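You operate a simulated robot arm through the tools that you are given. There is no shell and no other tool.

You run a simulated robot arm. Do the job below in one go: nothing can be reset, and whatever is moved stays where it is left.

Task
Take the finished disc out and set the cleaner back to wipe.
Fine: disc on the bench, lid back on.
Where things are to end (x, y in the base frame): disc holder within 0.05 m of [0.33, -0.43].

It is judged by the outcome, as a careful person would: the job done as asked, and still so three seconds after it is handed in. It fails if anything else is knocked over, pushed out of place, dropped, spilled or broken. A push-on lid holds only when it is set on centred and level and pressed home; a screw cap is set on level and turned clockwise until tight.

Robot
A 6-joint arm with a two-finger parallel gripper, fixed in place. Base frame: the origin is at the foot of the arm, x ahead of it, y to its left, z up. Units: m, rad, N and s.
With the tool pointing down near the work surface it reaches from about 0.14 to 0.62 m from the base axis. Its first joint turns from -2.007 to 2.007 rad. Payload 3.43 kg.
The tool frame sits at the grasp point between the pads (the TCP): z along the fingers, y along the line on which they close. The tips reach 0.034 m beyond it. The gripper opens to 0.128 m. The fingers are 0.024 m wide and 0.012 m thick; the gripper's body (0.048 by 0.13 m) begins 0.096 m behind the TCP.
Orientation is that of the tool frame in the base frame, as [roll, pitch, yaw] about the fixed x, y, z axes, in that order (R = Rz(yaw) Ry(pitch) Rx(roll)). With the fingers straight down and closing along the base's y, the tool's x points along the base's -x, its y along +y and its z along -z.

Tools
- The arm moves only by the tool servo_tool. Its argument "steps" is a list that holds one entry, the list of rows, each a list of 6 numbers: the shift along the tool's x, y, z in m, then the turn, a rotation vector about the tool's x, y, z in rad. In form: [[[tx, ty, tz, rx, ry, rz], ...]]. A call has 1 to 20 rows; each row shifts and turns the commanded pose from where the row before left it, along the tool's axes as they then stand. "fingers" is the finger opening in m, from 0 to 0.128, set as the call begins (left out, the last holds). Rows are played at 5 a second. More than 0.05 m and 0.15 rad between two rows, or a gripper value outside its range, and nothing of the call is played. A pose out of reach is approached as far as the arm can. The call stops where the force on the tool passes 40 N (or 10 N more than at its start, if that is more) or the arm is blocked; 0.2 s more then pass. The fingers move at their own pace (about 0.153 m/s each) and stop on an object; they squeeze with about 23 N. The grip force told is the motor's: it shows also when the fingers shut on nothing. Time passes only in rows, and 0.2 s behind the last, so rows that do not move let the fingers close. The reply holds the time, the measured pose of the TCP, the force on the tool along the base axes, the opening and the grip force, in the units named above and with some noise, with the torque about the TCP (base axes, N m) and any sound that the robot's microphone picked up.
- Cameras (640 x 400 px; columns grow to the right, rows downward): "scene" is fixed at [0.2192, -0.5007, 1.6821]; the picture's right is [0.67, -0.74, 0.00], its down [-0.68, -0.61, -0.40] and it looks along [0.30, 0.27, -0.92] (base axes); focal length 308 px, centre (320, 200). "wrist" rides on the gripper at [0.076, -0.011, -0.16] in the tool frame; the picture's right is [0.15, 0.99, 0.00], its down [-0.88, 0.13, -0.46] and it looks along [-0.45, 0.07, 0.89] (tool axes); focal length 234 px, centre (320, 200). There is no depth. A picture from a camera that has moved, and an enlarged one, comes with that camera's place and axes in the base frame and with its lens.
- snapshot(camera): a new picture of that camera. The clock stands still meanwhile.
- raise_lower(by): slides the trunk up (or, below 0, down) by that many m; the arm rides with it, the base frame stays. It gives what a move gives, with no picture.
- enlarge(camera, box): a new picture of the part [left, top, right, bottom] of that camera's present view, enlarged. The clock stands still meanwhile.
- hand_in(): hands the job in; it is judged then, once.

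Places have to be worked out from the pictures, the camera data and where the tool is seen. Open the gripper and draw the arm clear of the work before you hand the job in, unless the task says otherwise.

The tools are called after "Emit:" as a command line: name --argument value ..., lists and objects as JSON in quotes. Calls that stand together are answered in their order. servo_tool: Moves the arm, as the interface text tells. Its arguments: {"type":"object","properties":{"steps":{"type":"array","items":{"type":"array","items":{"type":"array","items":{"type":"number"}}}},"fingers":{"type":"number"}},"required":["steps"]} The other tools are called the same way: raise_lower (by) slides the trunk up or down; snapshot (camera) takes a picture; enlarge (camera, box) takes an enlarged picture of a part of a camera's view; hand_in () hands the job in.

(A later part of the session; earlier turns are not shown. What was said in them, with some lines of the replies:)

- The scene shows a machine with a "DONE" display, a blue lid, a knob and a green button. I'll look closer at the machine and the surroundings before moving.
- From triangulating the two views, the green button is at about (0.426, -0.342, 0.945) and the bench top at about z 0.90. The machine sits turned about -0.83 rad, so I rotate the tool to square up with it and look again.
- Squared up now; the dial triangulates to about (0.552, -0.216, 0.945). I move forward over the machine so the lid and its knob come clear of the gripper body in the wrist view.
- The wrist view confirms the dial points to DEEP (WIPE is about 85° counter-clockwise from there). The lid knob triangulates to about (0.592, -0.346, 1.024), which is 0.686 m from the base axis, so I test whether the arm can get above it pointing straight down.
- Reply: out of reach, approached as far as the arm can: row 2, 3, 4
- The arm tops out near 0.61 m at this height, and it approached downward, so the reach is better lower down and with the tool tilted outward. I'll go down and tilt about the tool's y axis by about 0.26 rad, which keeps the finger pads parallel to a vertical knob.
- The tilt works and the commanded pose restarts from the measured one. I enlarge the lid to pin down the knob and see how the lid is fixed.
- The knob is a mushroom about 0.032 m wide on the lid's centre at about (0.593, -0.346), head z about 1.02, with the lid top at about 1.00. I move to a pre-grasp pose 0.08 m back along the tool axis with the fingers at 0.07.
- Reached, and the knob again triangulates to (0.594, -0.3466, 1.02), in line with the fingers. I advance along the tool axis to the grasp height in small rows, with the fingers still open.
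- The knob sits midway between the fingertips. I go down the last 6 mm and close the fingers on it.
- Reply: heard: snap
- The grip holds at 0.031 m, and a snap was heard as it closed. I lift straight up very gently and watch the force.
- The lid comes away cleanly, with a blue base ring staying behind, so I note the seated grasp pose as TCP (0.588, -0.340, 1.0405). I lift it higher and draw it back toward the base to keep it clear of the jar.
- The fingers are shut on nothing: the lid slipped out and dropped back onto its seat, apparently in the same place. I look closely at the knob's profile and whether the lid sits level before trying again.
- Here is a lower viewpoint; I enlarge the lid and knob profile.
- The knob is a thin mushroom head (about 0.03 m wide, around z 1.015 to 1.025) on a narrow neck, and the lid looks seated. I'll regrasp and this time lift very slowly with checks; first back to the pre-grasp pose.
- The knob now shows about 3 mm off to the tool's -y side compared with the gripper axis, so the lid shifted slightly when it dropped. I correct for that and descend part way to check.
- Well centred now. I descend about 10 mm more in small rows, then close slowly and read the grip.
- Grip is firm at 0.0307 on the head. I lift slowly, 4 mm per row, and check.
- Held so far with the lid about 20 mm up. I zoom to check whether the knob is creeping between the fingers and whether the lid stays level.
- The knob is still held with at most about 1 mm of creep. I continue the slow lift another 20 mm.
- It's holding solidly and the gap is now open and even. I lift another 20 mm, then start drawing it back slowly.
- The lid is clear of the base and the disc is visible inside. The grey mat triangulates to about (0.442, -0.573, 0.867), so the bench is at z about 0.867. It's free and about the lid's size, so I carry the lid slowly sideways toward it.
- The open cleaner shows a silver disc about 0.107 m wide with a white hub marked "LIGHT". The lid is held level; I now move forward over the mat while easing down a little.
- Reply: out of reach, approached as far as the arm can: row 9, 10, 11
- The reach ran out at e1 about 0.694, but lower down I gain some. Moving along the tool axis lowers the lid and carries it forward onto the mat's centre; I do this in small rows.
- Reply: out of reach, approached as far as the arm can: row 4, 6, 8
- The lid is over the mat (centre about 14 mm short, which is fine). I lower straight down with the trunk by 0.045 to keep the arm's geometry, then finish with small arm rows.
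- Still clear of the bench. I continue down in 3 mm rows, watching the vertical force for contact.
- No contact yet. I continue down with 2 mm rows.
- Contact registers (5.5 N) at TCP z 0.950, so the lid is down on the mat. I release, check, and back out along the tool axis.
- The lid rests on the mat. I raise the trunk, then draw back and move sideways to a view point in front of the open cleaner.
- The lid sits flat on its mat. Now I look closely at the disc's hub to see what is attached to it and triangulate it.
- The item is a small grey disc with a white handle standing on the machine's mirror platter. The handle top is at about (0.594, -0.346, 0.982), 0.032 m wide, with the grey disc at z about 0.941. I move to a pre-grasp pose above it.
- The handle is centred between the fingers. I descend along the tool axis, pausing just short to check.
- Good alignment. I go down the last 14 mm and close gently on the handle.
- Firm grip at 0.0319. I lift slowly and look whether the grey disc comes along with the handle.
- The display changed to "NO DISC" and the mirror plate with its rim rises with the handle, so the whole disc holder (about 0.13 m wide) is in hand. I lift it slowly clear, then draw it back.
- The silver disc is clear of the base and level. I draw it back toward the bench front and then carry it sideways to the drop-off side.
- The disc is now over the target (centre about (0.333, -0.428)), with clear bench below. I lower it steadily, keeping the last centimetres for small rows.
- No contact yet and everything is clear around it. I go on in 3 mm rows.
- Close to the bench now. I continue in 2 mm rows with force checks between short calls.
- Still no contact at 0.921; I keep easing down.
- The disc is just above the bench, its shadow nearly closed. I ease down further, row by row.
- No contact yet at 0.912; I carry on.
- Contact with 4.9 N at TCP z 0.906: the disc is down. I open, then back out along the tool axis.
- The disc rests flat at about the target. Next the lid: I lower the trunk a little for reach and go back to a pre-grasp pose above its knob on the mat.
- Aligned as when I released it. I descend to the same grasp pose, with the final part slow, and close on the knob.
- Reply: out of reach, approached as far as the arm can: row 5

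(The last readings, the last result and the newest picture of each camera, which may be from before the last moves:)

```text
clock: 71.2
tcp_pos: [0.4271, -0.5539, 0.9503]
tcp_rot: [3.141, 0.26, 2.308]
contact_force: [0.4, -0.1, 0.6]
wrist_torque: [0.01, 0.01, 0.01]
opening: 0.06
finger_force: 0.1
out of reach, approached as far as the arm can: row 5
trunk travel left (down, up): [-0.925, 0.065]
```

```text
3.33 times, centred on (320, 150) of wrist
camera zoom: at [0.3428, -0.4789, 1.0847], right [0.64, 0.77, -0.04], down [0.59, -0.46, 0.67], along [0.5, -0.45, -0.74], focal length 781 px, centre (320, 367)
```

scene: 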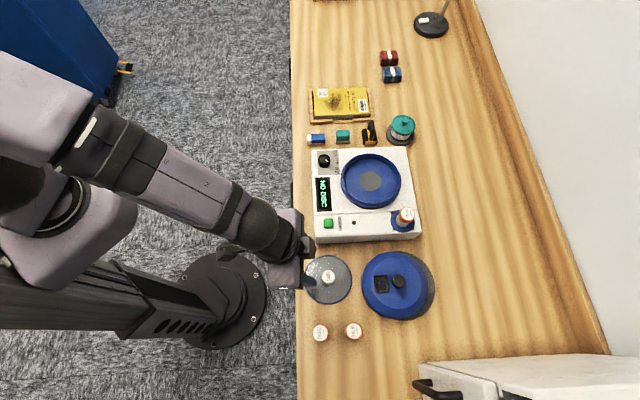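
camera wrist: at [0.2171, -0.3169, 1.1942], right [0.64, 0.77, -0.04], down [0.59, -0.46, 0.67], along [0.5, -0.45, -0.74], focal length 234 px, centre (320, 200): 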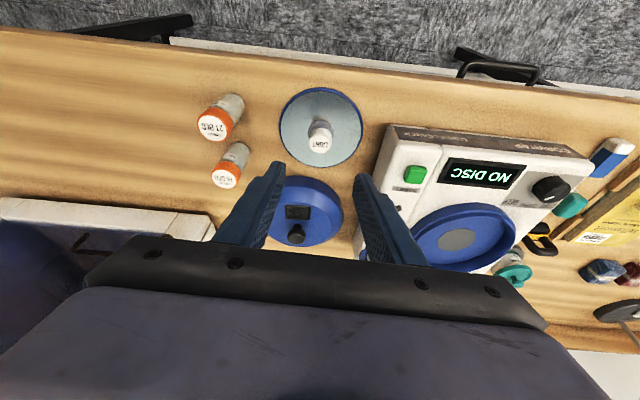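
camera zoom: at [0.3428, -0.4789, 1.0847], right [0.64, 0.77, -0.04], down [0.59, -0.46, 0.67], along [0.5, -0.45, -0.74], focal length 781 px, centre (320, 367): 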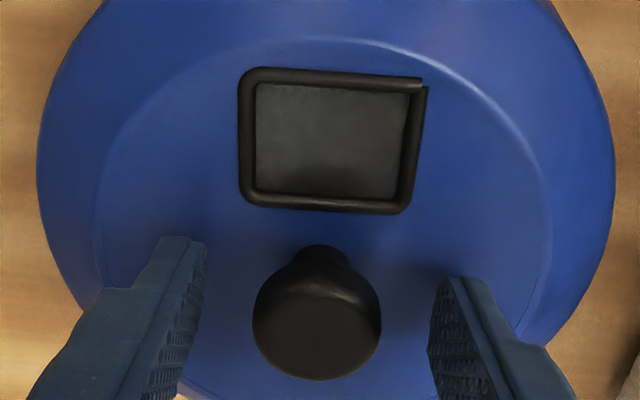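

The arm is just at its reach limit here and the knob sits about 5 mm forward of the finger centre. I tilt 0.08 rad more for reach, then shift 4 mm forward and 2.5 mm down.

Emit:
servo_tool --steps '[[[0, 0, 0, 0, -0.04, 0], [0, 0, 0, 0, -0.04, 0], [-0.003, 0, 0.0037, 0, 0, 0], [0, 0, 0, 0, 0, 0]]]'

Emit:
enlarge --camera "wrist" --box '[240, 90, 400, 210]'

```text
clock: 72.2
tcp_pos: [0.4364, -0.5705, 0.9461]
tcp_rot: [3.141, 0.34, 2.31]
contact_force: [1.0, 0.2, 0.2]
wrist_torque: [0.01, 0.02, -0.03]
opening: 0.0599
finger_force: 0.0
out of reach, approached as far as the arm can: row 1, 2
trunk travel left (down, up): [-0.925, 0.065]
```

```text
3.33 times, centred on (320, 150) of wrist
camera zoom: at [0.3457, -0.4861, 1.0711], right [0.64, 0.77, -0.05], down [0.55, -0.41, 0.72], along [0.53, -0.49, -0.69], focal length 781 px, centre (320, 367)
```

zoom: 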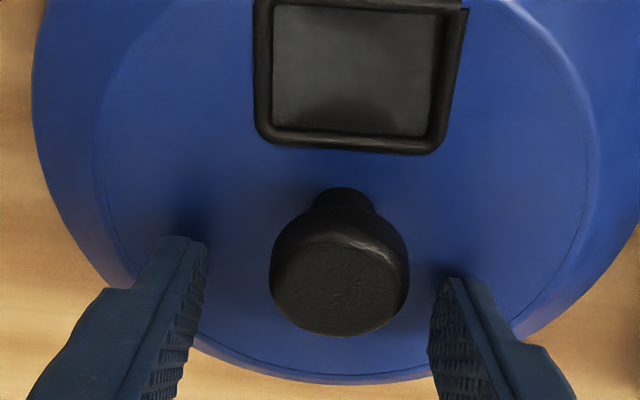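

The tilt changed, but the pose overshot about 14 mm forward and 4 mm sideways when it came back into reach, without touching anything. I shift back so the knob is centred between the pads.

Emit:
servo_tool --steps '[[[0.0064, 0.0022, -0.003, 0, 0, 0], [0.0064, 0.0023, -0.003, 0, 0, 0], [0, 0, 0, 0, 0, 0]]]'

Emit:
enlarge --camera "wrist" --box '[240, 90, 400, 210]'

```text
clock: 73.0
tcp_pos: [0.4316, -0.5576, 0.9481]
tcp_rot: [3.14, 0.342, 2.307]
contact_force: [-1.0, 0.3, 0.0]
wrist_torque: [0.0, 0.03, 0.0]
opening: 0.0602
finger_force: 0.1
trunk travel left (down, up): [-0.925, 0.065]
```

```text
3.33 times, centred on (320, 150) of wrist
camera zoom: at [0.3401, -0.4731, 1.0726], right [0.64, 0.77, -0.05], down [0.55, -0.41, 0.72], along [0.54, -0.49, -0.69], focal length 781 px, centre (320, 367)
```

zoom: 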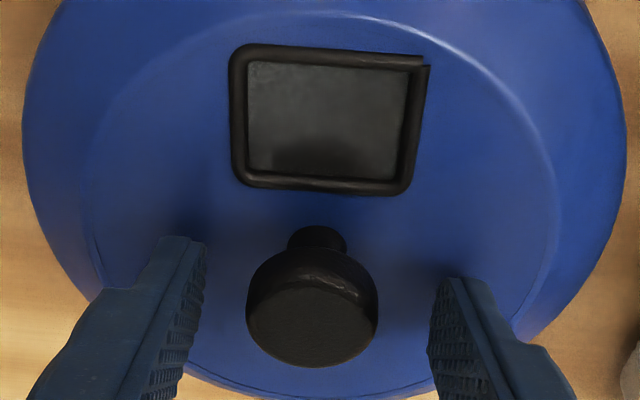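

The knob is now centred (within about 1.5 mm both ways). I close on it.

Emit:
servo_tool --steps '[[[0, -0.001, 0, 0, 0, 0], [0, 0, 0, 0, 0, 0], [0, 0, 0, 0, 0, 0], [0, 0, 0, 0, 0, 0], [0, 0, 0, 0, 0, 0]]]' --fingers 0.01

Emit:
enlarge --camera "wrist" --box '[240, 90, 400, 210]'

```text
clock: 74.2
tcp_pos: [0.4309, -0.5578, 0.9482]
tcp_rot: [3.141, 0.34, 2.307]
contact_force: [0.6, 0.3, 1.7]
wrist_torque: [-0.06, -0.01, -0.03]
opening: 0.0303
finger_force: 23.2
trunk travel left (down, up): [-0.925, 0.065]
```

```text
3.33 times, centred on (320, 150) of wrist
camera zoom: at [0.3392, -0.4739, 1.0727], right [0.64, 0.77, -0.05], down [0.55, -0.41, 0.72], along [0.53, -0.49, -0.69], focal length 781 px, centre (320, 367)
```

zoom: 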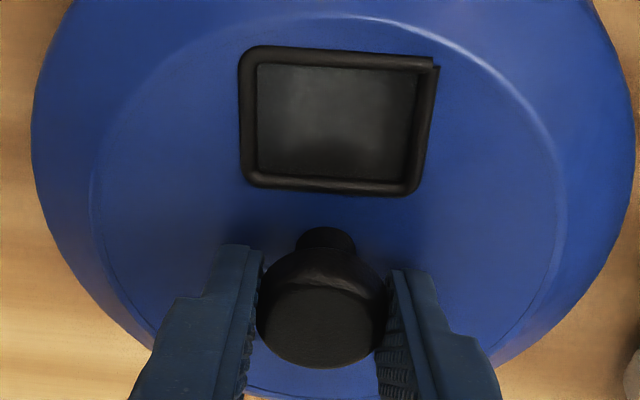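

Gripped at 0.0303. I lift slowly, drawing slightly back to stay within reach.

Emit:
servo_tool --steps '[[[-0.0013, 0, -0.0038, 0, 0, 0], [-0.0004, 0, -0.0041, 0, 0, 0], [-0.0004, 0, -0.0041, 0, 0, 0], [-0.0004, 0, -0.0041, 0, 0, 0], [-0.0004, 0, -0.0041, 0, 0, 0], [0, 0, 0, 0, 0, 0]]]'

Emit:
enlarge --camera "wrist" --box '[220, 70, 420, 220]'

```text
clock: 75.6
tcp_pos: [0.428, -0.5558, 0.9682]
tcp_rot: [-3.14, 0.341, 2.307]
contact_force: [0.5, 0.5, -1.7]
wrist_torque: [0.04, 0.01, -0.01]
opening: 0.0304
finger_force: 23.1
trunk travel left (down, up): [-0.925, 0.065]
```

```text
2.67 times, centred on (320, 145) of wrist
camera zoom: at [0.3365, -0.4714, 1.0923], right [0.64, 0.77, -0.05], down [0.55, -0.41, 0.72], along [0.53, -0.49, -0.69], focal length 624 px, centre (320, 347)
```

zoom: 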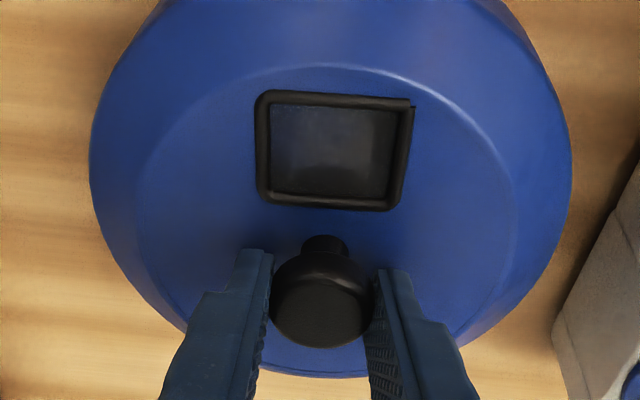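

The lid is up and steady. I continue rising while drawing back to e1 about 0.65, then raise the trunk the rest.

Emit:
servo_tool --steps '[[[0.001, 0, -0.0046, 0, 0, 0], [0.002, 0, -0.0092, 0, 0, 0], [0.002, 0, -0.0092, 0, 0, 0], [0.002, 0, -0.0092, 0, 0, 0], [0.002, 0, -0.0092, 0, 0, 0], [0.002, 0, -0.0092, 0, 0, 0], [0.002, 0, -0.0092, 0, 0, 0], [0.002, 0, -0.0092, 0, 0, 0], [0.002, 0, -0.0092, 0, 0, 0], [0.001, 0, -0.0046, 0, 0, 0], [0, 0, 0, 0, 0, 0]]]'

Emit:
raise_lower --by 0.06

Emit:
snapshot --camera "wrist"

Emit:
snapshot --camera "scene"

```text
clock: 78.0
tcp_pos: [0.3976, -0.5226, 1.0406]
tcp_rot: [-3.141, 0.34, 2.307]
contact_force: [0.1, 0.7, -1.7]
wrist_torque: [-0.02, -0.01, 0.01]
opening: 0.0305
finger_force: 22.7
trunk travel left (down, up): [-0.925, 0.065]
```

```text
clock: 79.0
tcp_pos: [0.3989, -0.5221, 1.0995]
tcp_rot: [-3.141, 0.34, 2.306]
contact_force: [-0.3, 0.3, -0.8]
wrist_torque: [0.0, 0.02, 0.01]
opening: 0.0308
finger_force: 23.1
trunk travel left (down, up): [-0.985, 0.005]
```

```text
taken
camera wrist: at [0.3069, -0.4382, 1.2243], right [0.64, 0.77, -0.05], down [0.55, -0.41, 0.72], along [0.53, -0.49, -0.69], focal length 234 px, centre (320, 200)
```

wrist: 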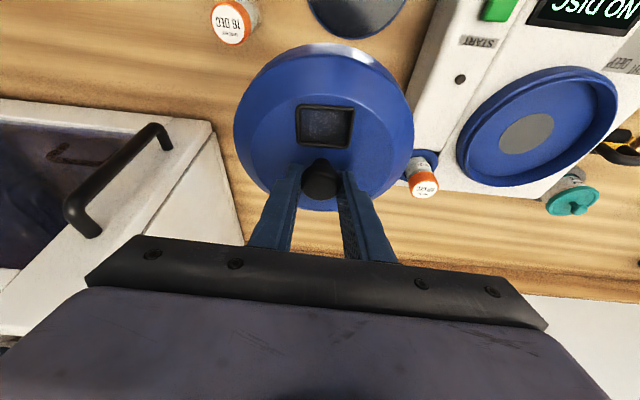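

```text
taken
```

scene: 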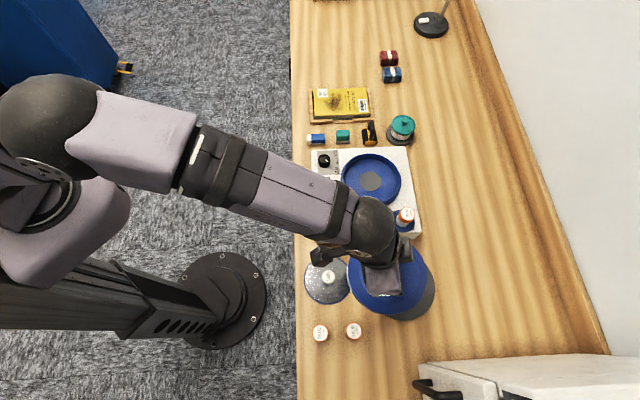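

The lid is well clear at z 1.10. I carry it sideways to above the cleaner's seat at a steady pace.

Emit:
servo_tool --steps '[[[0, 0.004, 0, 0, 0, 0], [0, 0.008, 0, 0, 0, 0], [0, 0.012, 0, 0, 0, 0], [0.001, 0.016, -0.0004, 0, 0, 0], [0.001, 0.016, -0.0004, 0, 0, 0], [0.001, 0.016, -0.0004, 0, 0, 0], [0.001, 0.016, -0.0004, 0, 0, 0], [0.001, 0.016, -0.0002, 0, 0, 0], [0, 0.016, 0, 0, 0, 0], [0, 0.016, 0, 0, 0, 0], [0, 0.016, 0, 0, 0, 0], [0, 0.016, 0, 0, 0, 0], [0, 0.016, 0, 0, 0, 0], [0, 0.016, 0, 0, 0, 0], [0, 0.016, 0, 0, 0, 0], [0, 0.016, 0, 0, 0, 0], [0, 0.016, 0, 0, 0, 0], [0, 0.01, 0, 0, 0, 0], [0, 0.0047, 0, 0, 0, 0], [0, 0, 0, 0, 0, 0]]]'

Emit:
snapshot --camera "wrist"

Emit:
enlarge --camera "scene" --box '[335, 140, 425, 215]'

```text
clock: 83.2
tcp_pos: [0.5887, -0.342, 1.1004]
tcp_rot: [3.141, 0.342, 2.308]
contact_force: [0.8, -0.2, -0.9]
wrist_torque: [-0.01, -0.01, -0.01]
opening: 0.0308
finger_force: 23.0
trunk travel left (down, up): [-0.985, 0.005]
```

```text
taken
camera wrist: at [0.4979, -0.2576, 1.2246], right [0.64, 0.77, -0.05], down [0.55, -0.41, 0.72], along [0.53, -0.49, -0.69], focal length 234 px, centre (320, 200)
```

wrist: 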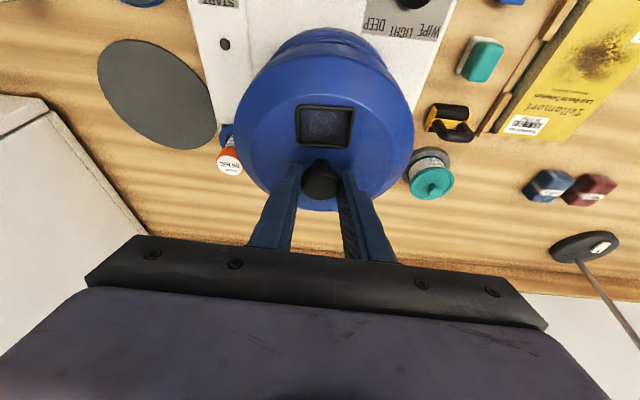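

```text
5.33 times, centred on (380, 178) of scene
camera zoom: at [0.2192, -0.5007, 1.6821], right [0.67, -0.74, 0.0], down [-0.68, -0.61, -0.4], along [0.3, 0.27, -0.92], focal length 1641 px, centre (0, 320)
```

zoom: 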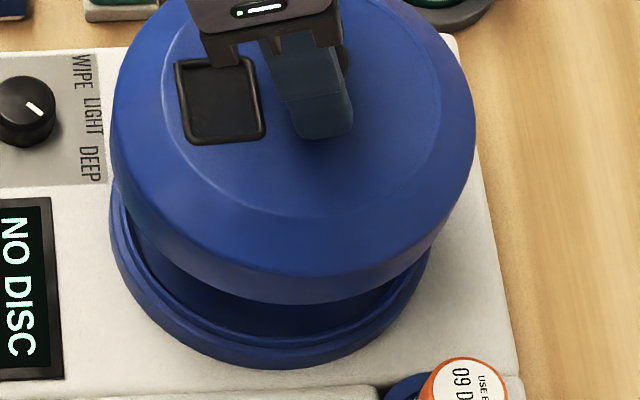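

Held steady above the seat. Comparing the window's place in the picture with the original seated picture, the lid is about 3 mm too near the robot. I correct that while descending to about 20 mm above the seat.

Emit:
servo_tool --steps '[[[0.0008, 0, 0.0024, 0, 0, 0], [0.0017, 0, 0.0047, 0, 0, 0], [0.0017, 0, 0.0047, 0, 0, 0], [0.0017, 0, 0.0047, 0, 0, 0], [0.0017, 0, 0.0047, 0, 0, 0], [0.0007, 0, 0.005, 0, 0, 0], [0.0007, 0, 0.005, 0, 0, 0], [0.0007, 0, 0.005, 0, 0, 0], [0.0008, 0, 0.0024, 0, 0, 0], [0, 0, 0, 0, 0, 0]]]'

Emit:
enlarge --camera "scene" --box '[335, 140, 425, 215]'

Emit:
enlarge --camera "wrist" --box '[220, 20, 420, 220]'

```text
clock: 85.4
tcp_pos: [0.5909, -0.3442, 1.0594]
tcp_rot: [3.141, 0.341, 2.308]
contact_force: [-0.1, -0.2, -0.1]
wrist_torque: [0.0, 0.04, -0.02]
opening: 0.0307
finger_force: 23.1
trunk travel left (down, up): [-0.985, 0.005]
```

```text
5.33 times, centred on (380, 178) of scene
camera zoom: at [0.2192, -0.5007, 1.6821], right [0.67, -0.74, 0.0], down [-0.68, -0.61, -0.4], along [0.3, 0.27, -0.92], focal length 1641 px, centre (0, 320)
```

zoom: 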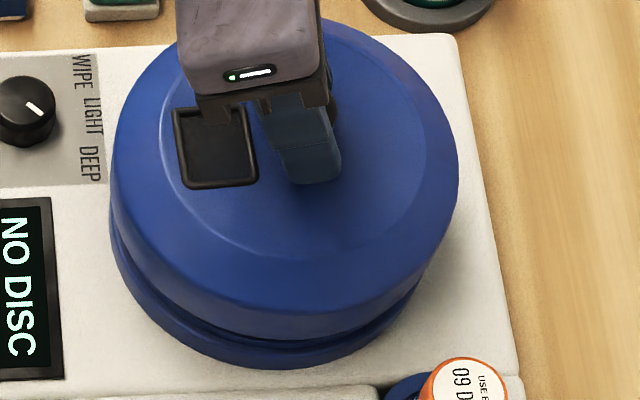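

```text
2.00 times, centred on (320, 120) of wrist
camera zoom: at [0.4997, -0.2596, 1.1842], right [0.64, 0.77, -0.05], down [0.55, -0.41, 0.72], along [0.53, -0.49, -0.69], focal length 468 px, centre (320, 360)
```

zoom: 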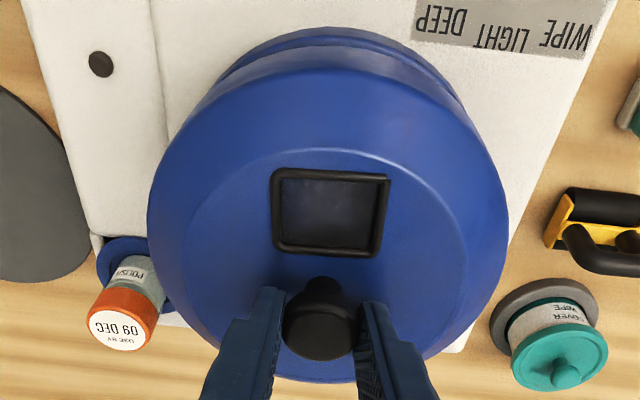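

Alignment along the depth is now right; sideways I add 1 mm. I descend in 3 mm rows toward the seat.

Emit:
servo_tool --steps '[[[0.001, 0.001, 0.0028, 0, 0, 0], [0.001, 0, 0.0028, 0, 0, 0], [0.001, 0, 0.0028, 0, 0, 0], [0.001, 0, 0.0028, 0, 0, 0], [0, 0, 0, 0, 0, 0]]]'

Emit:
enlarge --camera "scene" --box '[335, 140, 425, 215]'

Emit:
enlarge --camera "wrist" --box '[220, 20, 420, 220]'

```text
clock: 86.6
tcp_pos: [0.592, -0.3434, 1.048]
tcp_rot: [3.142, 0.341, 2.308]
contact_force: [0.0, 0.5, -1.3]
wrist_torque: [0.01, 0.0, -0.01]
opening: 0.0308
finger_force: 23.3
trunk travel left (down, up): [-0.985, 0.005]
```

```text
5.33 times, centred on (380, 178) of scene
camera zoom: at [0.2192, -0.5007, 1.6821], right [0.67, -0.74, 0.0], down [-0.68, -0.61, -0.4], along [0.3, 0.27, -0.92], focal length 1641 px, centre (0, 320)
```

zoom: 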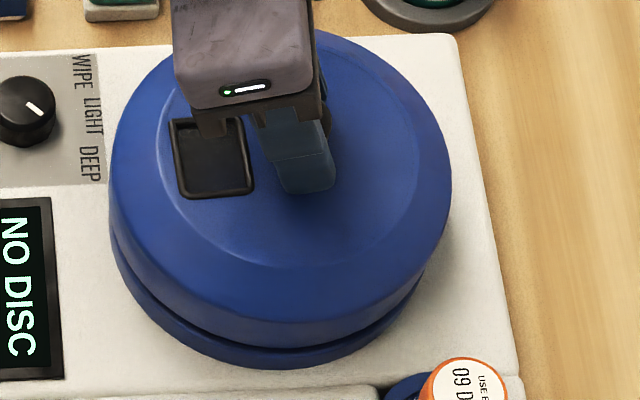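

```text
2.00 times, centred on (320, 120) of wrist
camera zoom: at [0.5005, -0.2586, 1.1723], right [0.64, 0.77, -0.05], down [0.55, -0.41, 0.72], along [0.53, -0.49, -0.69], focal length 468 px, centre (320, 360)
```

zoom: 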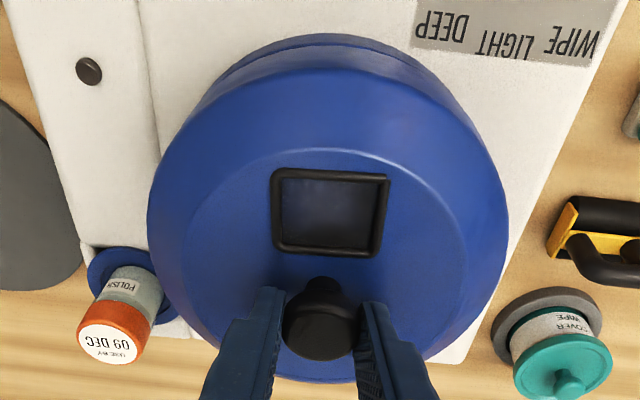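

Alignment stays within about 1 mm of the original. I continue down in smaller rows, watching for contact.

Emit:
servo_tool --steps '[[[0.0002, 0.0005, 0.0021, 0, 0, 0], [0.0007, 0, 0.0019, 0, 0, 0], [0.0007, 0, 0.0019, 0, 0, 0]]]'

Emit:
servo_tool --steps '[[[0.0005, 0, 0.0014, 0, 0, 0]]]'

Emit:
servo_tool --steps '[[[0.0005, 0, 0.0014, 0, 0, 0]]]'

Emit:
enlarge --camera "scene" --box '[335, 140, 425, 215]'

```text
clock: 87.4
tcp_pos: [0.5923, -0.3436, 1.0413]
tcp_rot: [3.14, 0.339, 2.307]
contact_force: [0.0, 0.0, -1.4]
wrist_torque: [-0.04, 0.02, 0.0]
opening: 0.0305
finger_force: 23.0
trunk travel left (down, up): [-0.985, 0.005]
```

```text
clock: 87.8
tcp_pos: [0.5926, -0.3435, 1.0401]
tcp_rot: [3.141, 0.34, 2.307]
contact_force: [-0.6, 0.0, -1.0]
wrist_torque: [-0.01, 0.01, 0.02]
opening: 0.0309
finger_force: 23.5
trunk travel left (down, up): [-0.985, 0.005]
```

```text
clock: 88.2
tcp_pos: [0.5932, -0.3442, 1.0385]
tcp_rot: [3.141, 0.34, 2.307]
contact_force: [-0.4, 0.7, -1.5]
wrist_torque: [0.0, 0.02, 0.01]
opening: 0.0309
finger_force: 23.2
trunk travel left (down, up): [-0.985, 0.005]
```

```text
5.33 times, centred on (380, 178) of scene
camera zoom: at [0.2192, -0.5007, 1.6821], right [0.67, -0.74, 0.0], down [-0.68, -0.61, -0.4], along [0.3, 0.27, -0.92], focal length 1641 px, centre (0, 320)
```

zoom: 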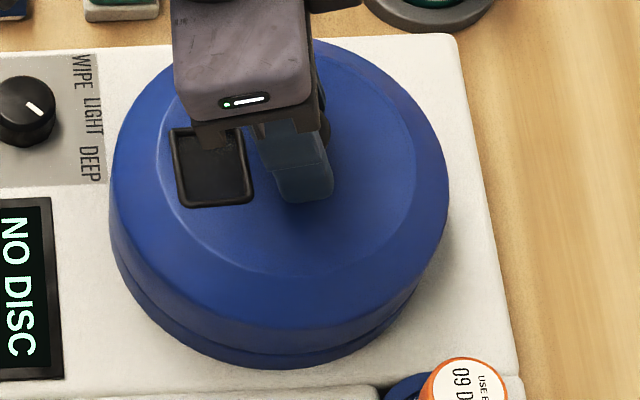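

The picture nearly matches the original seated one, but there's no contact force yet. I go on in 1 to 1.5 mm rows.

Emit:
servo_tool --steps '[[[0.0003, 0.0005, 0.0009, 0, 0, 0]]]'

Emit:
servo_tool --steps '[[[0.0005, 0, 0.0014, 0, 0, 0]]]'

Emit:
servo_tool --steps '[[[0.0005, 0, 0.0014, 0, 0, 0]]]'

Emit:
enlarge --camera "scene" --box '[335, 140, 425, 215]'

Emit:
enlarge --camera "wrist" --box '[220, 20, 420, 220]'

```text
clock: 88.6
tcp_pos: [0.5936, -0.3425, 1.0382]
tcp_rot: [-3.141, 0.341, 2.307]
contact_force: [-0.3, 0.1, -2.4]
wrist_torque: [0.02, -0.02, 0.0]
opening: 0.0308
finger_force: 23.8
trunk travel left (down, up): [-0.985, 0.005]
```

```text
clock: 89.0
tcp_pos: [0.593, -0.3424, 1.0358]
tcp_rot: [-3.141, 0.342, 2.306]
contact_force: [0.1, -0.7, -1.0]
wrist_torque: [-0.05, 0.04, 0.0]
opening: 0.0309
finger_force: 23.3
trunk travel left (down, up): [-0.985, 0.005]
```

```text
clock: 89.4
tcp_pos: [0.5921, -0.3443, 1.0368]
tcp_rot: [-3.141, 0.342, 2.307]
contact_force: [-2.2, -6.2, 3.6]
wrist_torque: [0.07, 0.22, 0.06]
opening: 0.0306
finger_force: 22.8
trunk travel left (down, up): [-0.985, 0.005]
heard: snap
```

```text
5.33 times, centred on (380, 178) of scene
camera zoom: at [0.2192, -0.5007, 1.6821], right [0.67, -0.74, 0.0], down [-0.68, -0.61, -0.4], along [0.3, 0.27, -0.92], focal length 1641 px, centre (0, 320)
```

zoom: 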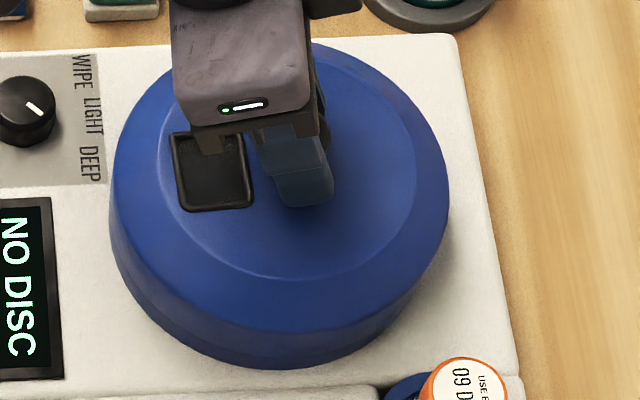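

```text
2.00 times, centred on (320, 120) of wrist
camera zoom: at [0.5004, -0.2598, 1.1608], right [0.64, 0.77, -0.05], down [0.55, -0.41, 0.73], along [0.54, -0.49, -0.69], focal length 468 px, centre (320, 360)
```

zoom: 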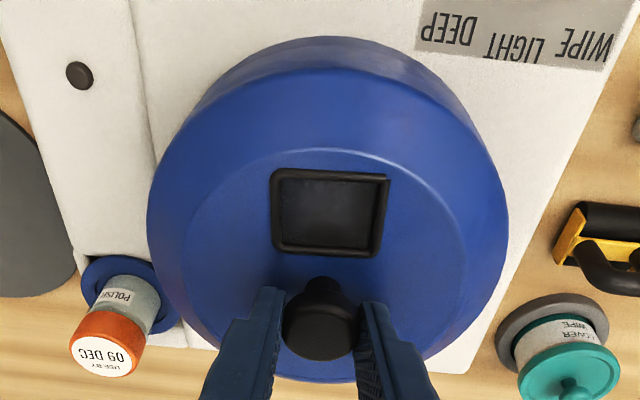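

A snap was heard and the seam closed: the lid has gone home. I press a little more to be sure it's fully seated.

Emit:
servo_tool --steps '[[[0.0005, 0, 0.0014, 0, 0, 0]]]'

Emit:
servo_tool --steps '[[[0.0005, 0, 0.0014, 0, 0, 0]]]'

```text
clock: 89.8
tcp_pos: [0.5921, -0.344, 1.0366]
tcp_rot: [3.139, 0.345, 2.306]
contact_force: [-3.3, -6.6, 12.4]
wrist_torque: [0.05, 0.27, -0.09]
opening: 0.0307
finger_force: 22.8
trunk travel left (down, up): [-0.985, 0.005]
```

```text
clock: 90.2
tcp_pos: [0.591, -0.3443, 1.0363]
tcp_rot: [3.138, 0.349, 2.308]
contact_force: [-4.3, -7.3, 20.5]
wrist_torque: [-0.08, 0.2, -0.06]
opening: 0.0308
finger_force: 22.7
trunk travel left (down, up): [-0.985, 0.005]
```

The lid resists 20 N firmly without moving, so it's seated. I open the fingers and listen for any change.

Emit:
servo_tool --steps '[[[0, 0, 0, 0, 0, 0], [0, 0, 0, 0, 0, 0], [0, 0, 0, 0, 0, 0]]]' --fingers 0.06

Emit:
servo_tool --steps '[[[0, 0, -0.015, 0, 0, 0], [0, 0, -0.025, 0, 0, 0], [0, 0, -0.03, 0, 0, 0], [0, 0, -0.03, 0, 0, 0], [0, 0, 0, 0, 0, 0]]]'

Emit:
enlarge --camera "scene" --box '[335, 140, 425, 215]'

Emit:
snapshot --camera "wrist"

```text
clock: 91.0
tcp_pos: [0.5933, -0.3406, 1.0341]
tcp_rot: [-3.141, 0.344, 2.309]
contact_force: [5.1, 7.5, 19.5]
wrist_torque: [0.02, 0.05, 0.1]
opening: 0.0556
finger_force: 0.1
trunk travel left (down, up): [-0.985, 0.005]
```

```text
clock: 92.2
tcp_pos: [0.571, -0.3179, 1.1256]
tcp_rot: [3.141, 0.339, 2.309]
contact_force: [-0.1, -1.2, 0.8]
wrist_torque: [0.0, 0.01, 0.03]
opening: 0.0598
finger_force: 0.0
trunk travel left (down, up): [-0.985, 0.005]
```

```text
5.33 times, centred on (380, 178) of scene
camera zoom: at [0.2192, -0.5007, 1.6821], right [0.67, -0.74, 0.0], down [-0.68, -0.61, -0.4], along [0.3, 0.27, -0.92], focal length 1641 px, centre (0, 320)
```

zoom: 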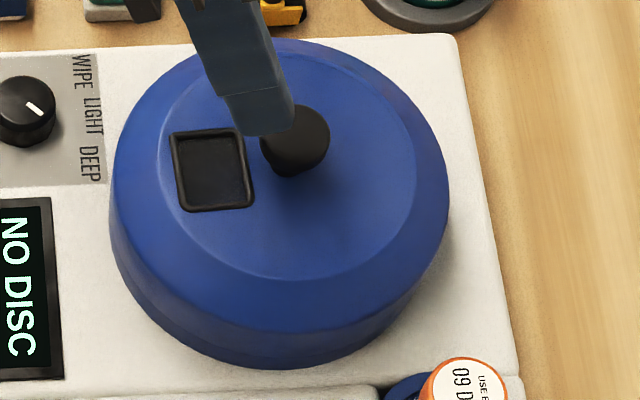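

```text
taken
camera wrist: at [0.4794, -0.2345, 1.2499], right [0.64, 0.77, -0.05], down [0.55, -0.42, 0.72], along [0.53, -0.49, -0.69], focal length 234 px, centre (320, 200)
```

wrist: 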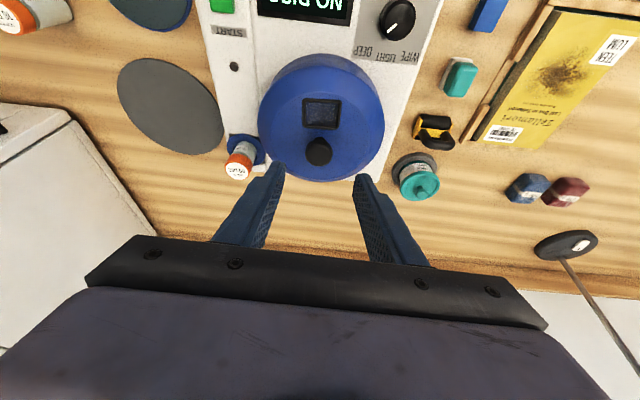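

The lid is back on, level, within a pixel or two of its original place, and nothing popped on release. Now for the dial: I retreat, bring the tool upright and move above it.

Emit:
servo_tool --steps '[[[0.0412, 0, -0.0145, 0, 0, 0], [0.0412, 0, -0.0145, 0, 0, 0], [0, 0, 0, 0, 0.113, 0], [0, 0, 0, 0, 0.113, 0], [0, 0, 0, 0, 0.114, 0], [0, 0.029, 0, 0, 0, 0], [0, 0.03, 0, 0, 0, 0], [0, 0, 0, 0, 0, 0]]]' --fingers 0.06

Emit:
snapshot --camera "wrist"

Emit:
enlarge --camera "wrist" --box '[270, 100, 370, 200]'

Emit:
snapshot --camera "scene"

```text
clock: 94.0
tcp_pos: [0.5557, -0.2131, 1.1259]
tcp_rot: [3.141, 0.001, 2.307]
contact_force: [-1.0, -1.3, 0.0]
wrist_torque: [0.02, 0.02, -0.04]
opening: 0.0599
finger_force: 0.0
trunk travel left (down, up): [-0.985, 0.005]
```

```text
taken
camera wrist: at [0.497, -0.1655, 1.2856], right [0.63, 0.77, 0.0], down [0.69, -0.56, 0.46], along [0.35, -0.29, -0.89], focal length 234 px, centre (320, 200)
```

wrist: 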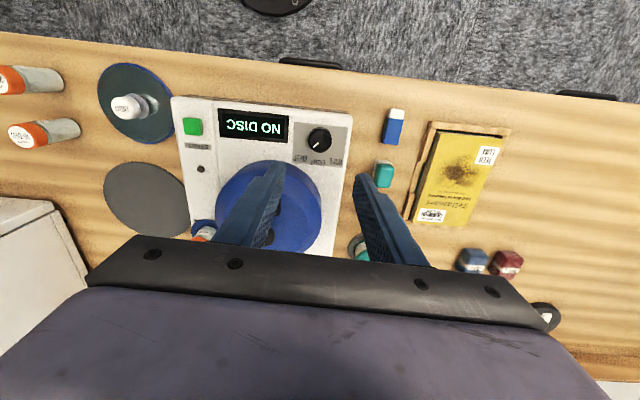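

```text
4.00 times, centred on (320, 150) of wrist
camera zoom: at [0.497, -0.1655, 1.2856], right [0.63, 0.77, 0.0], down [0.69, -0.56, 0.46], along [0.35, -0.29, -0.89], focal length 937 px, centre (320, 400)
```

zoom: 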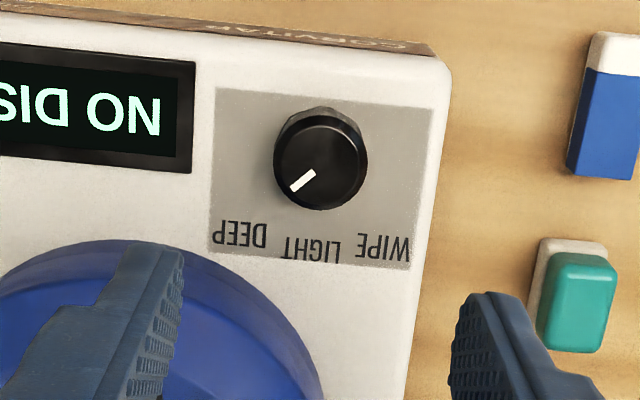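

```text
taken
```

scene: 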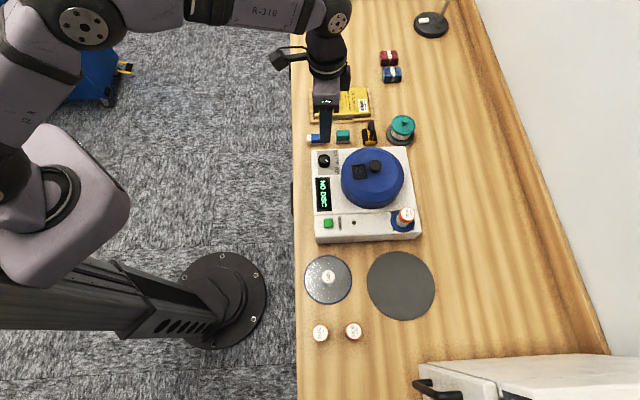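

The dial's top is at about (0.555, -0.214, 0.952), about 0.032 m wide, pointing to DEEP; the tool is upright right above it. I descend most of the way and check alignment.

Emit:
servo_tool --steps '[[[-0.0007, -0.0009, 0.04, 0, 0, 0], [0, 0, 0.04, 0, 0, 0], [0, 0, 0.035, 0, 0, 0], [0, 0, 0, 0, 0, 0]]]' --fingers 0.055

Emit:
snapshot --camera "wrist"

Emit:
enlarge --camera "wrist" --box '[250, 80, 390, 200]'

Emit:
enlarge --camera "scene" --box '[300, 120, 400, 200]'

```text
clock: 95.0
tcp_pos: [0.5542, -0.2152, 1.0118]
tcp_rot: [-3.14, 0.001, 2.306]
contact_force: [0.2, -0.7, 0.0]
wrist_torque: [0.02, 0.0, -0.04]
opening: 0.0552
finger_force: 0.1
trunk travel left (down, up): [-0.985, 0.005]
```

```text
taken
camera wrist: at [0.4959, -0.1671, 1.1705], right [0.63, 0.77, 0.0], down [0.69, -0.56, 0.46], along [0.35, -0.29, -0.89], focal length 234 px, centre (320, 200)
```

wrist: 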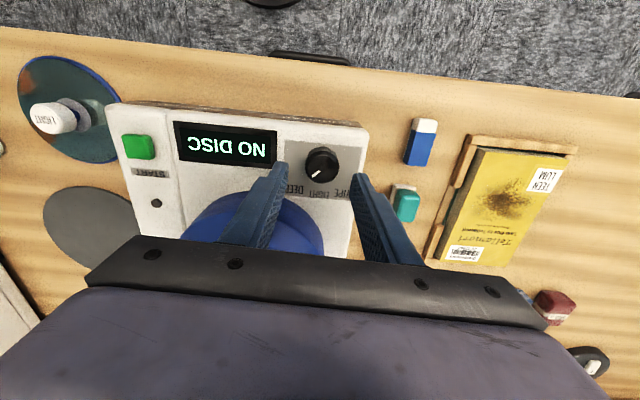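

```text
3.33 times, centred on (320, 140) of wrist
camera zoom: at [0.4959, -0.1671, 1.1705], right [0.63, 0.77, 0.0], down [0.69, -0.56, 0.46], along [0.35, -0.29, -0.89], focal length 781 px, centre (320, 400)
```

zoom: 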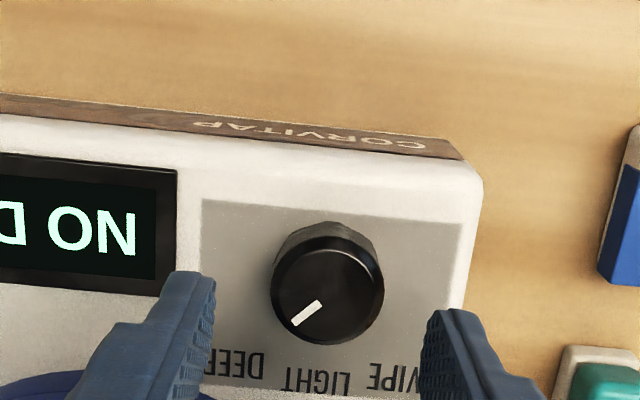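

```text
5.00 times, centred on (350, 160) of scene
camera zoom: at [0.2192, -0.5007, 1.6821], right [0.67, -0.74, 0.0], down [-0.68, -0.61, -0.4], along [0.3, 0.27, -0.92], focal length 1538 px, centre (170, 400)
```

zoom: 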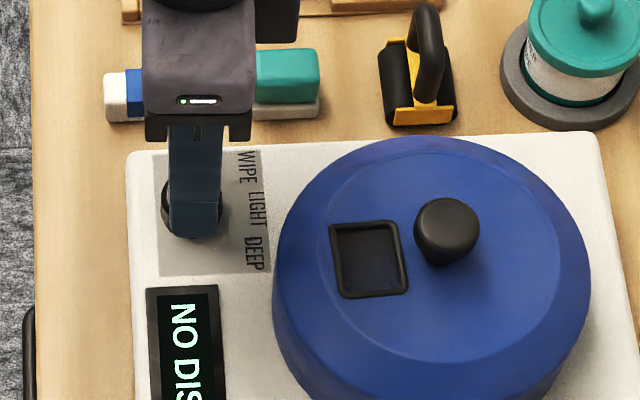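

The dial is about 2.5 mm to the tool's +y and 1.5 mm forward of the gripper axis. I correct and descend to straddle it, stopping just above the panel.

Emit:
servo_tool --steps '[[[-0.0016, 0.0024, 0.015, 0, 0, 0], [0, 0, 0.015, 0, 0, 0], [0, 0, 0.008, 0, 0, 0], [0, 0, 0, 0, 0, 0]]]' --fingers 0.055

Emit:
enlarge --camera "wrist" --box '[250, 80, 390, 200]'

```text
clock: 96.0
tcp_pos: [0.5579, -0.2132, 0.9726]
tcp_rot: [-3.14, 0.002, 2.308]
contact_force: [0.3, 0.1, -0.7]
wrist_torque: [0.02, -0.02, 0.01]
opening: 0.0552
finger_force: 0.0
trunk travel left (down, up): [-0.985, 0.005]
```

```text
3.33 times, centred on (320, 140) of wrist
camera zoom: at [0.4992, -0.1666, 1.1316], right [0.63, 0.77, 0.0], down [0.69, -0.56, 0.46], along [0.35, -0.29, -0.89], focal length 781 px, centre (320, 400)
```

zoom: 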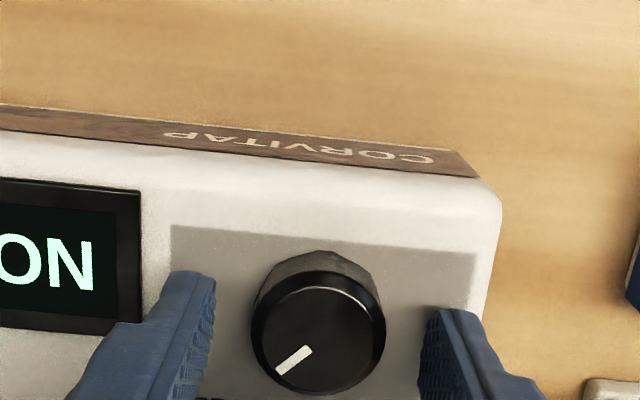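

Centred on the dial with fingertips just above the panel. I close on it.

Emit:
servo_tool --steps '[[[0, 0, 0.001, 0, 0, 0], [0, 0, 0, 0, 0, 0], [0, 0, 0, 0, 0, 0], [0, 0, 0, 0, 0, 0]]]' --fingers 0.01

Emit:
enlarge --camera "wrist" --box '[250, 80, 390, 200]'

```text
clock: 97.0
tcp_pos: [0.5581, -0.216, 0.9737]
tcp_rot: [3.14, 0.003, 2.308]
contact_force: [-2.2, -3.1, 6.5]
wrist_torque: [0.36, 0.79, 0.12]
opening: 0.0331
finger_force: 44.8
trunk travel left (down, up): [-0.985, 0.005]
```

```text
3.33 times, centred on (320, 140) of wrist
camera zoom: at [0.4987, -0.1672, 1.1315], right [0.63, 0.77, 0.0], down [0.69, -0.56, 0.46], along [0.35, -0.29, -0.89], focal length 781 px, centre (320, 400)
```

zoom: 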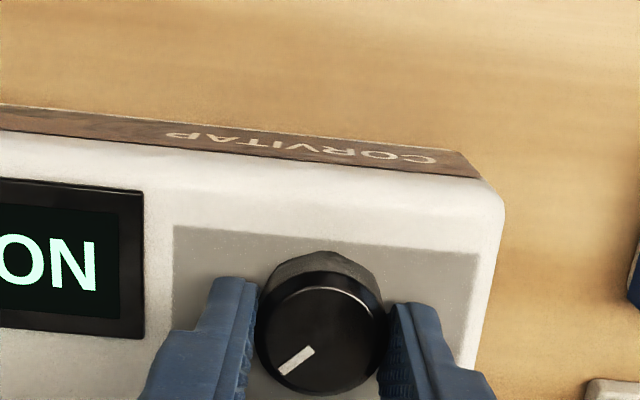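

Gripped at 0.033. I turn counter-clockwise (seen from above), which is negative about the tool's z, in a first portion of about 0.7 rad.

Emit:
servo_tool --steps '[[[0, 0, 0, 0, 0, -0.1], [0, 0, 0, 0, 0, -0.1], [0, 0, 0, 0, 0, -0.1], [0, 0, 0, 0, 0, -0.1], [0, 0, 0, 0, 0, -0.1], [0, 0, 0, 0, 0, -0.1], [0, 0, 0, 0, 0, -0.1], [0, 0, 0, 0, 0, 0]]]'

Emit:
snapshot --camera "wrist"

Emit:
enlarge --camera "scene" --box '[300, 120, 400, 200]'

```text
clock: 98.8
tcp_pos: [0.5583, -0.2133, 0.9738]
tcp_rot: [-3.14, 0.001, 3.009]
contact_force: [0.6, 2.2, 3.6]
wrist_torque: [0.15, -0.4, -0.04]
opening: 0.033
finger_force: 44.9
trunk travel left (down, up): [-0.985, 0.005]
```

```text
taken
camera wrist: at [0.482, -0.2155, 1.1315], right [-0.01, 1.0, 0.0], down [0.89, 0.01, 0.46], along [0.46, 0.01, -0.89], focal length 234 px, centre (320, 200)
```

wrist: 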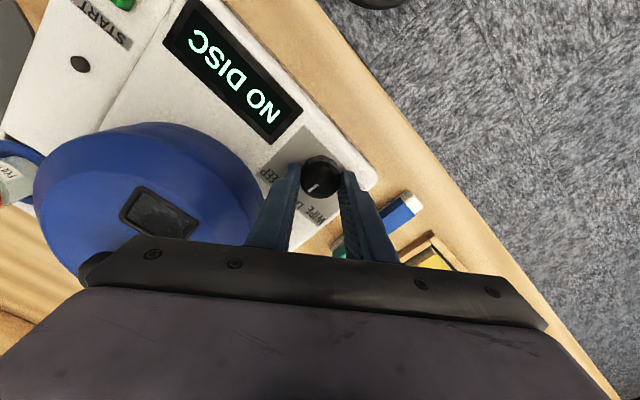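

```text
5.00 times, centred on (350, 160) of scene
camera zoom: at [0.2192, -0.5007, 1.6821], right [0.67, -0.74, 0.0], down [-0.68, -0.61, -0.4], along [0.3, 0.27, -0.92], focal length 1538 px, centre (170, 400)
```

zoom: 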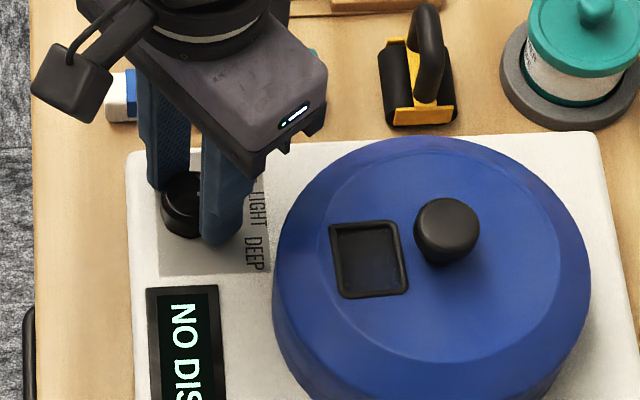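

The machine hasn't moved. I zoom on the dial pointer and labels to see whether it turned with the gripper.

Emit:
enlarge --camera "wrist" --box '[255, 120, 375, 230]'

```text
3.64 times, centred on (315, 175) of wrist
camera zoom: at [0.482, -0.2155, 1.1315], right [-0.01, 1.0, 0.0], down [0.89, 0.01, 0.46], along [0.46, 0.01, -0.89], focal length 852 px, centre (338, 291)
```

zoom: 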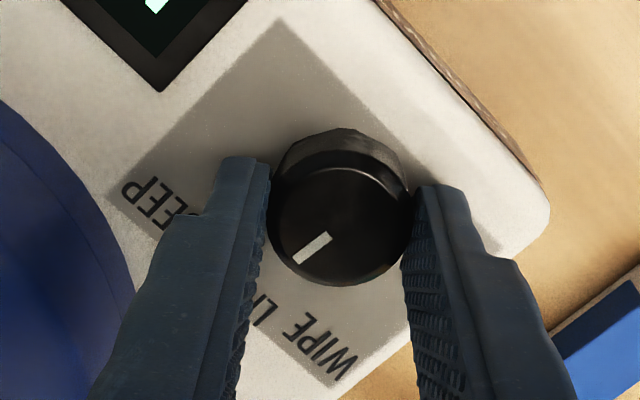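

The dial turned with the gripper and now points to LIGHT, so about the same again reaches WIPE. I turn another 0.7 rad.

Emit:
servo_tool --steps '[[[0, 0, 0, 0, 0, -0.1], [0, 0, 0, 0, 0, -0.1], [0, 0, 0, 0, 0, -0.1], [0, 0, 0, 0, 0, -0.1], [0, 0, 0, 0, 0, -0.1], [0, 0, 0, 0, 0, -0.1], [0, 0, 0, 0, 0, -0.1], [0, 0, 0, 0, 0, 0]]]'

Emit:
enlarge --camera "wrist" --box '[255, 120, 375, 230]'

Emit:
enlarge --camera "scene" --box '[300, 120, 400, 200]'

```text
clock: 100.6
tcp_pos: [0.5577, -0.2117, 0.9717]
tcp_rot: [3.141, 0.001, -2.574]
contact_force: [2.7, 15.0, 5.7]
wrist_torque: [0.86, -0.4, 0.01]
opening: 0.0329
finger_force: 45.2
trunk travel left (down, up): [-0.985, 0.005]
```

```text
3.64 times, centred on (315, 175) of wrist
camera zoom: at [0.5006, -0.2631, 1.1316], right [-0.66, 0.76, 0.0], down [0.67, 0.58, 0.46], along [0.34, 0.3, -0.89], focal length 852 px, centre (338, 291)
```

zoom: 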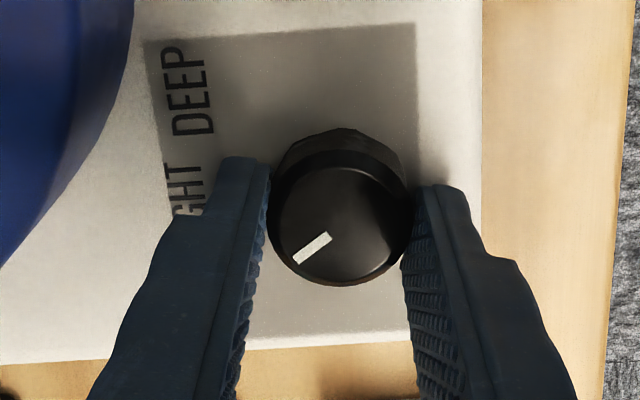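

```text
5.00 times, centred on (350, 160) of scene
camera zoom: at [0.2192, -0.5007, 1.6821], right [0.67, -0.74, 0.0], down [-0.68, -0.61, -0.4], along [0.3, 0.27, -0.92], focal length 1538 px, centre (170, 400)
```

zoom: 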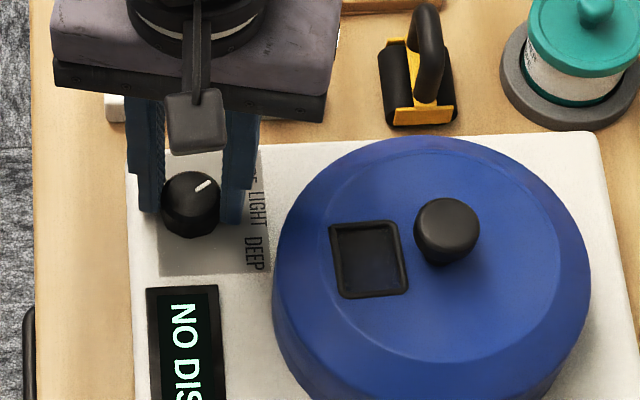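

The dial now points toward WIPE in the scene view. I release it and lift away to read the pointer clearly.

Emit:
servo_tool --steps '[[[0, 0, 0, 0, 0, 0], [0, 0, 0, 0, 0, 0]]]' --fingers 0.052

Emit:
servo_tool --steps '[[[0, 0, -0.02, 0, 0, 0], [0, 0, -0.04, 0, 0, 0], [0, 0, -0.04, 0, 0, 0], [0, 0, 0, 0, 0, 0]]]'

Emit:
enlarge --camera "wrist" --box '[260, 60, 380, 180]'

Emit:
enlarge --camera "scene" --box '[305, 140, 355, 190]'

```text
clock: 101.2
tcp_pos: [0.5584, -0.215, 0.9716]
tcp_rot: [3.141, -0.001, -2.575]
contact_force: [-0.7, 0.1, 0.8]
wrist_torque: [0.02, 0.0, 0.02]
opening: 0.0519
finger_force: 0.1
trunk travel left (down, up): [-0.985, 0.005]
```

```text
clock: 102.2
tcp_pos: [0.5582, -0.2146, 1.0721]
tcp_rot: [3.141, 0.001, -2.574]
contact_force: [-0.3, -0.3, 0.9]
wrist_torque: [0.01, 0.01, -0.01]
opening: 0.0521
finger_force: 0.1
trunk travel left (down, up): [-0.985, 0.005]
```

```text
3.33 times, centred on (320, 120) of wrist
camera zoom: at [0.5012, -0.265, 1.2311], right [-0.65, 0.76, 0.0], down [0.67, 0.58, 0.46], along [0.34, 0.3, -0.89], focal length 781 px, centre (320, 467)
```

zoom: 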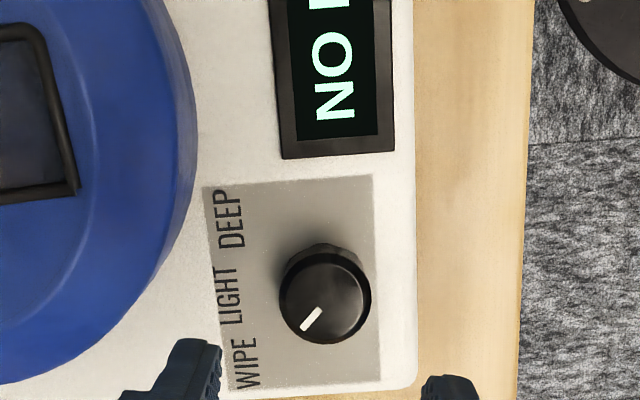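

```text
8.00 times, centred on (330, 165) of scene
camera zoom: at [0.2192, -0.5007, 1.6821], right [0.67, -0.74, 0.0], down [-0.68, -0.61, -0.4], along [0.3, 0.27, -0.92], focal length 2461 px, centre (240, 480)
```

zoom: 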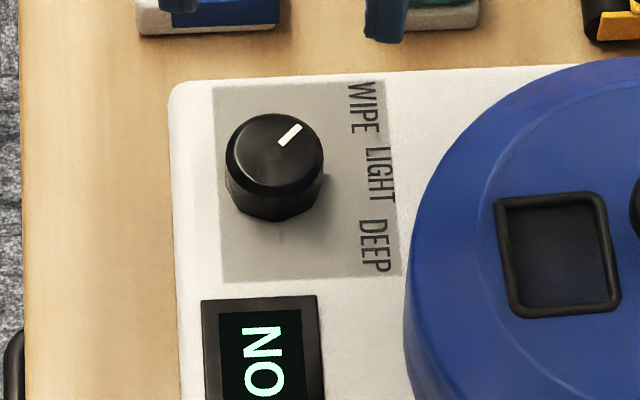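

After release the pointer settled squarely on WIPE, mirroring where DEEP was. I withdraw the arm up and back from the bench, and take final pictures.

Emit:
servo_tool --steps '[[[0, 0, -0.04, 0, 0, 0], [0, 0, -0.04, 0, 0, 0], [0.006, 0.04, -0.01, 0, 0, 0], [0.006, 0.04, -0.01, 0, 0, 0], [0.006, 0.04, 0, 0, 0, 0], [0.006, 0.04, 0, 0, 0, 0], [0.006, 0.04, 0, 0, 0, 0], [0, 0, 0, 0, 0, 0]]]' --fingers 0.1

Emit:
snapshot --camera "scene"

Emit:
enlarge --camera "scene" --box '[300, 130, 430, 250]'

Emit:
enlarge --camera "scene" --box '[290, 230, 450, 350]'

Emit:
enlarge --camera "scene" --box '[335, 140, 425, 215]'

```text
clock: 104.0
tcp_pos: [0.4238, -0.0632, 1.1723]
tcp_rot: [-3.141, 0.002, -2.575]
contact_force: [0.3, -0.1, 0.5]
wrist_torque: [0.02, 0.02, 0.0]
opening: 0.1
finger_force: 0.2
trunk travel left (down, up): [-0.985, 0.005]
```

```text
taken
```

scene: 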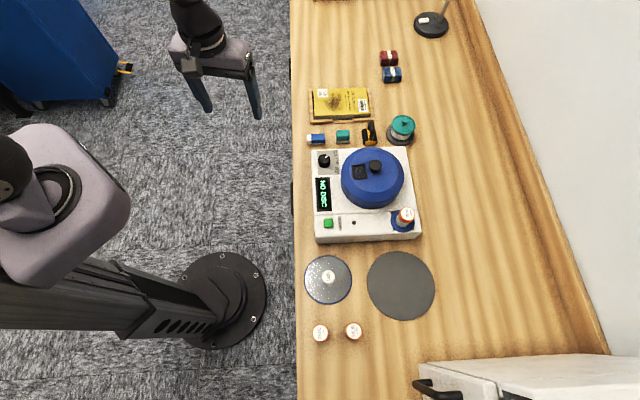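

```text
3.33 times, centred on (365, 190) of scene
camera zoom: at [0.2192, -0.5007, 1.6821], right [0.67, -0.74, 0.0], down [-0.68, -0.61, -0.4], along [0.3, 0.27, -0.92], focal length 1026 px, centre (170, 233)
```

zoom: 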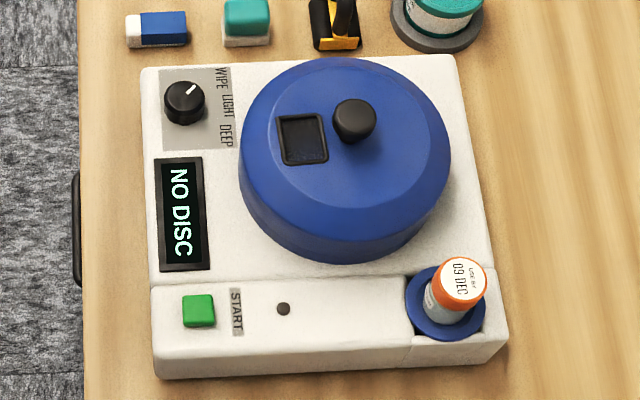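

```text
3.33 times, centred on (370, 290) of scene
camera zoom: at [0.2192, -0.5007, 1.6821], right [0.67, -0.74, 0.0], down [-0.68, -0.61, -0.4], along [0.3, 0.27, -0.92], focal length 1026 px, centre (153, -100)
```

zoom: 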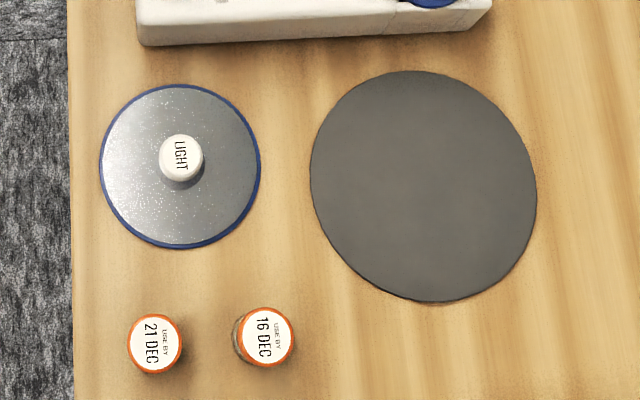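

```text
5.33 times, centred on (380, 178) of scene
camera zoom: at [0.2192, -0.5007, 1.6821], right [0.67, -0.74, 0.0], down [-0.68, -0.61, -0.4], along [0.3, 0.27, -0.92], focal length 1641 px, centre (0, 320)
```

zoom: 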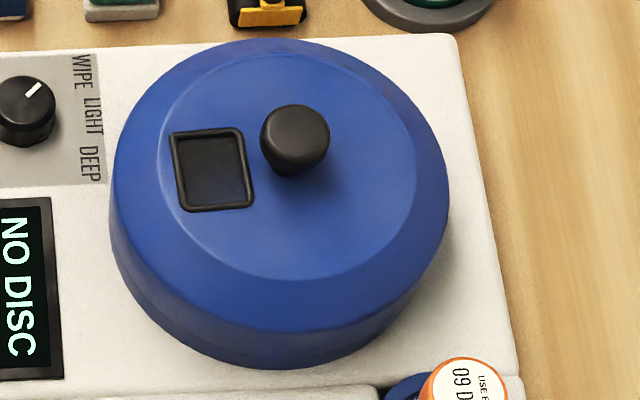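

Everything checks out. The disc lies flat at about (0.330, -0.428), the lid is seated level on the cleaner, the dial is on WIPE, and nothing else has moved. The gripper is open and clear, so I hand in.

Emit:
hand_in

```text
The job is handed in.
```

The finished disc is out and lying flat on the bench at about (0.330, -0.428), within about 3 mm of the target. The lid is back on and the cleaner is set to WIPE. I've handed the job in.

- **Disc:** I lifted it out by its white handle, and the cleaner's display changed to "NO DISC".
- **Lid:** It snapped home and then held firm when pressed with about 20 N. On my first try at lifting it off, it slipped from the gripper and dropped back onto its seat. I saw no damage, and it came off cleanly on the second try. It rested on the grey mat while I moved the disc.
- **Dial:** I turned it from DEEP round past LIGHT, and on release it settled with the pointer on WIPE.

In the final pictures nothing else on the bench had moved. The arm is drawn back with the gripper open.
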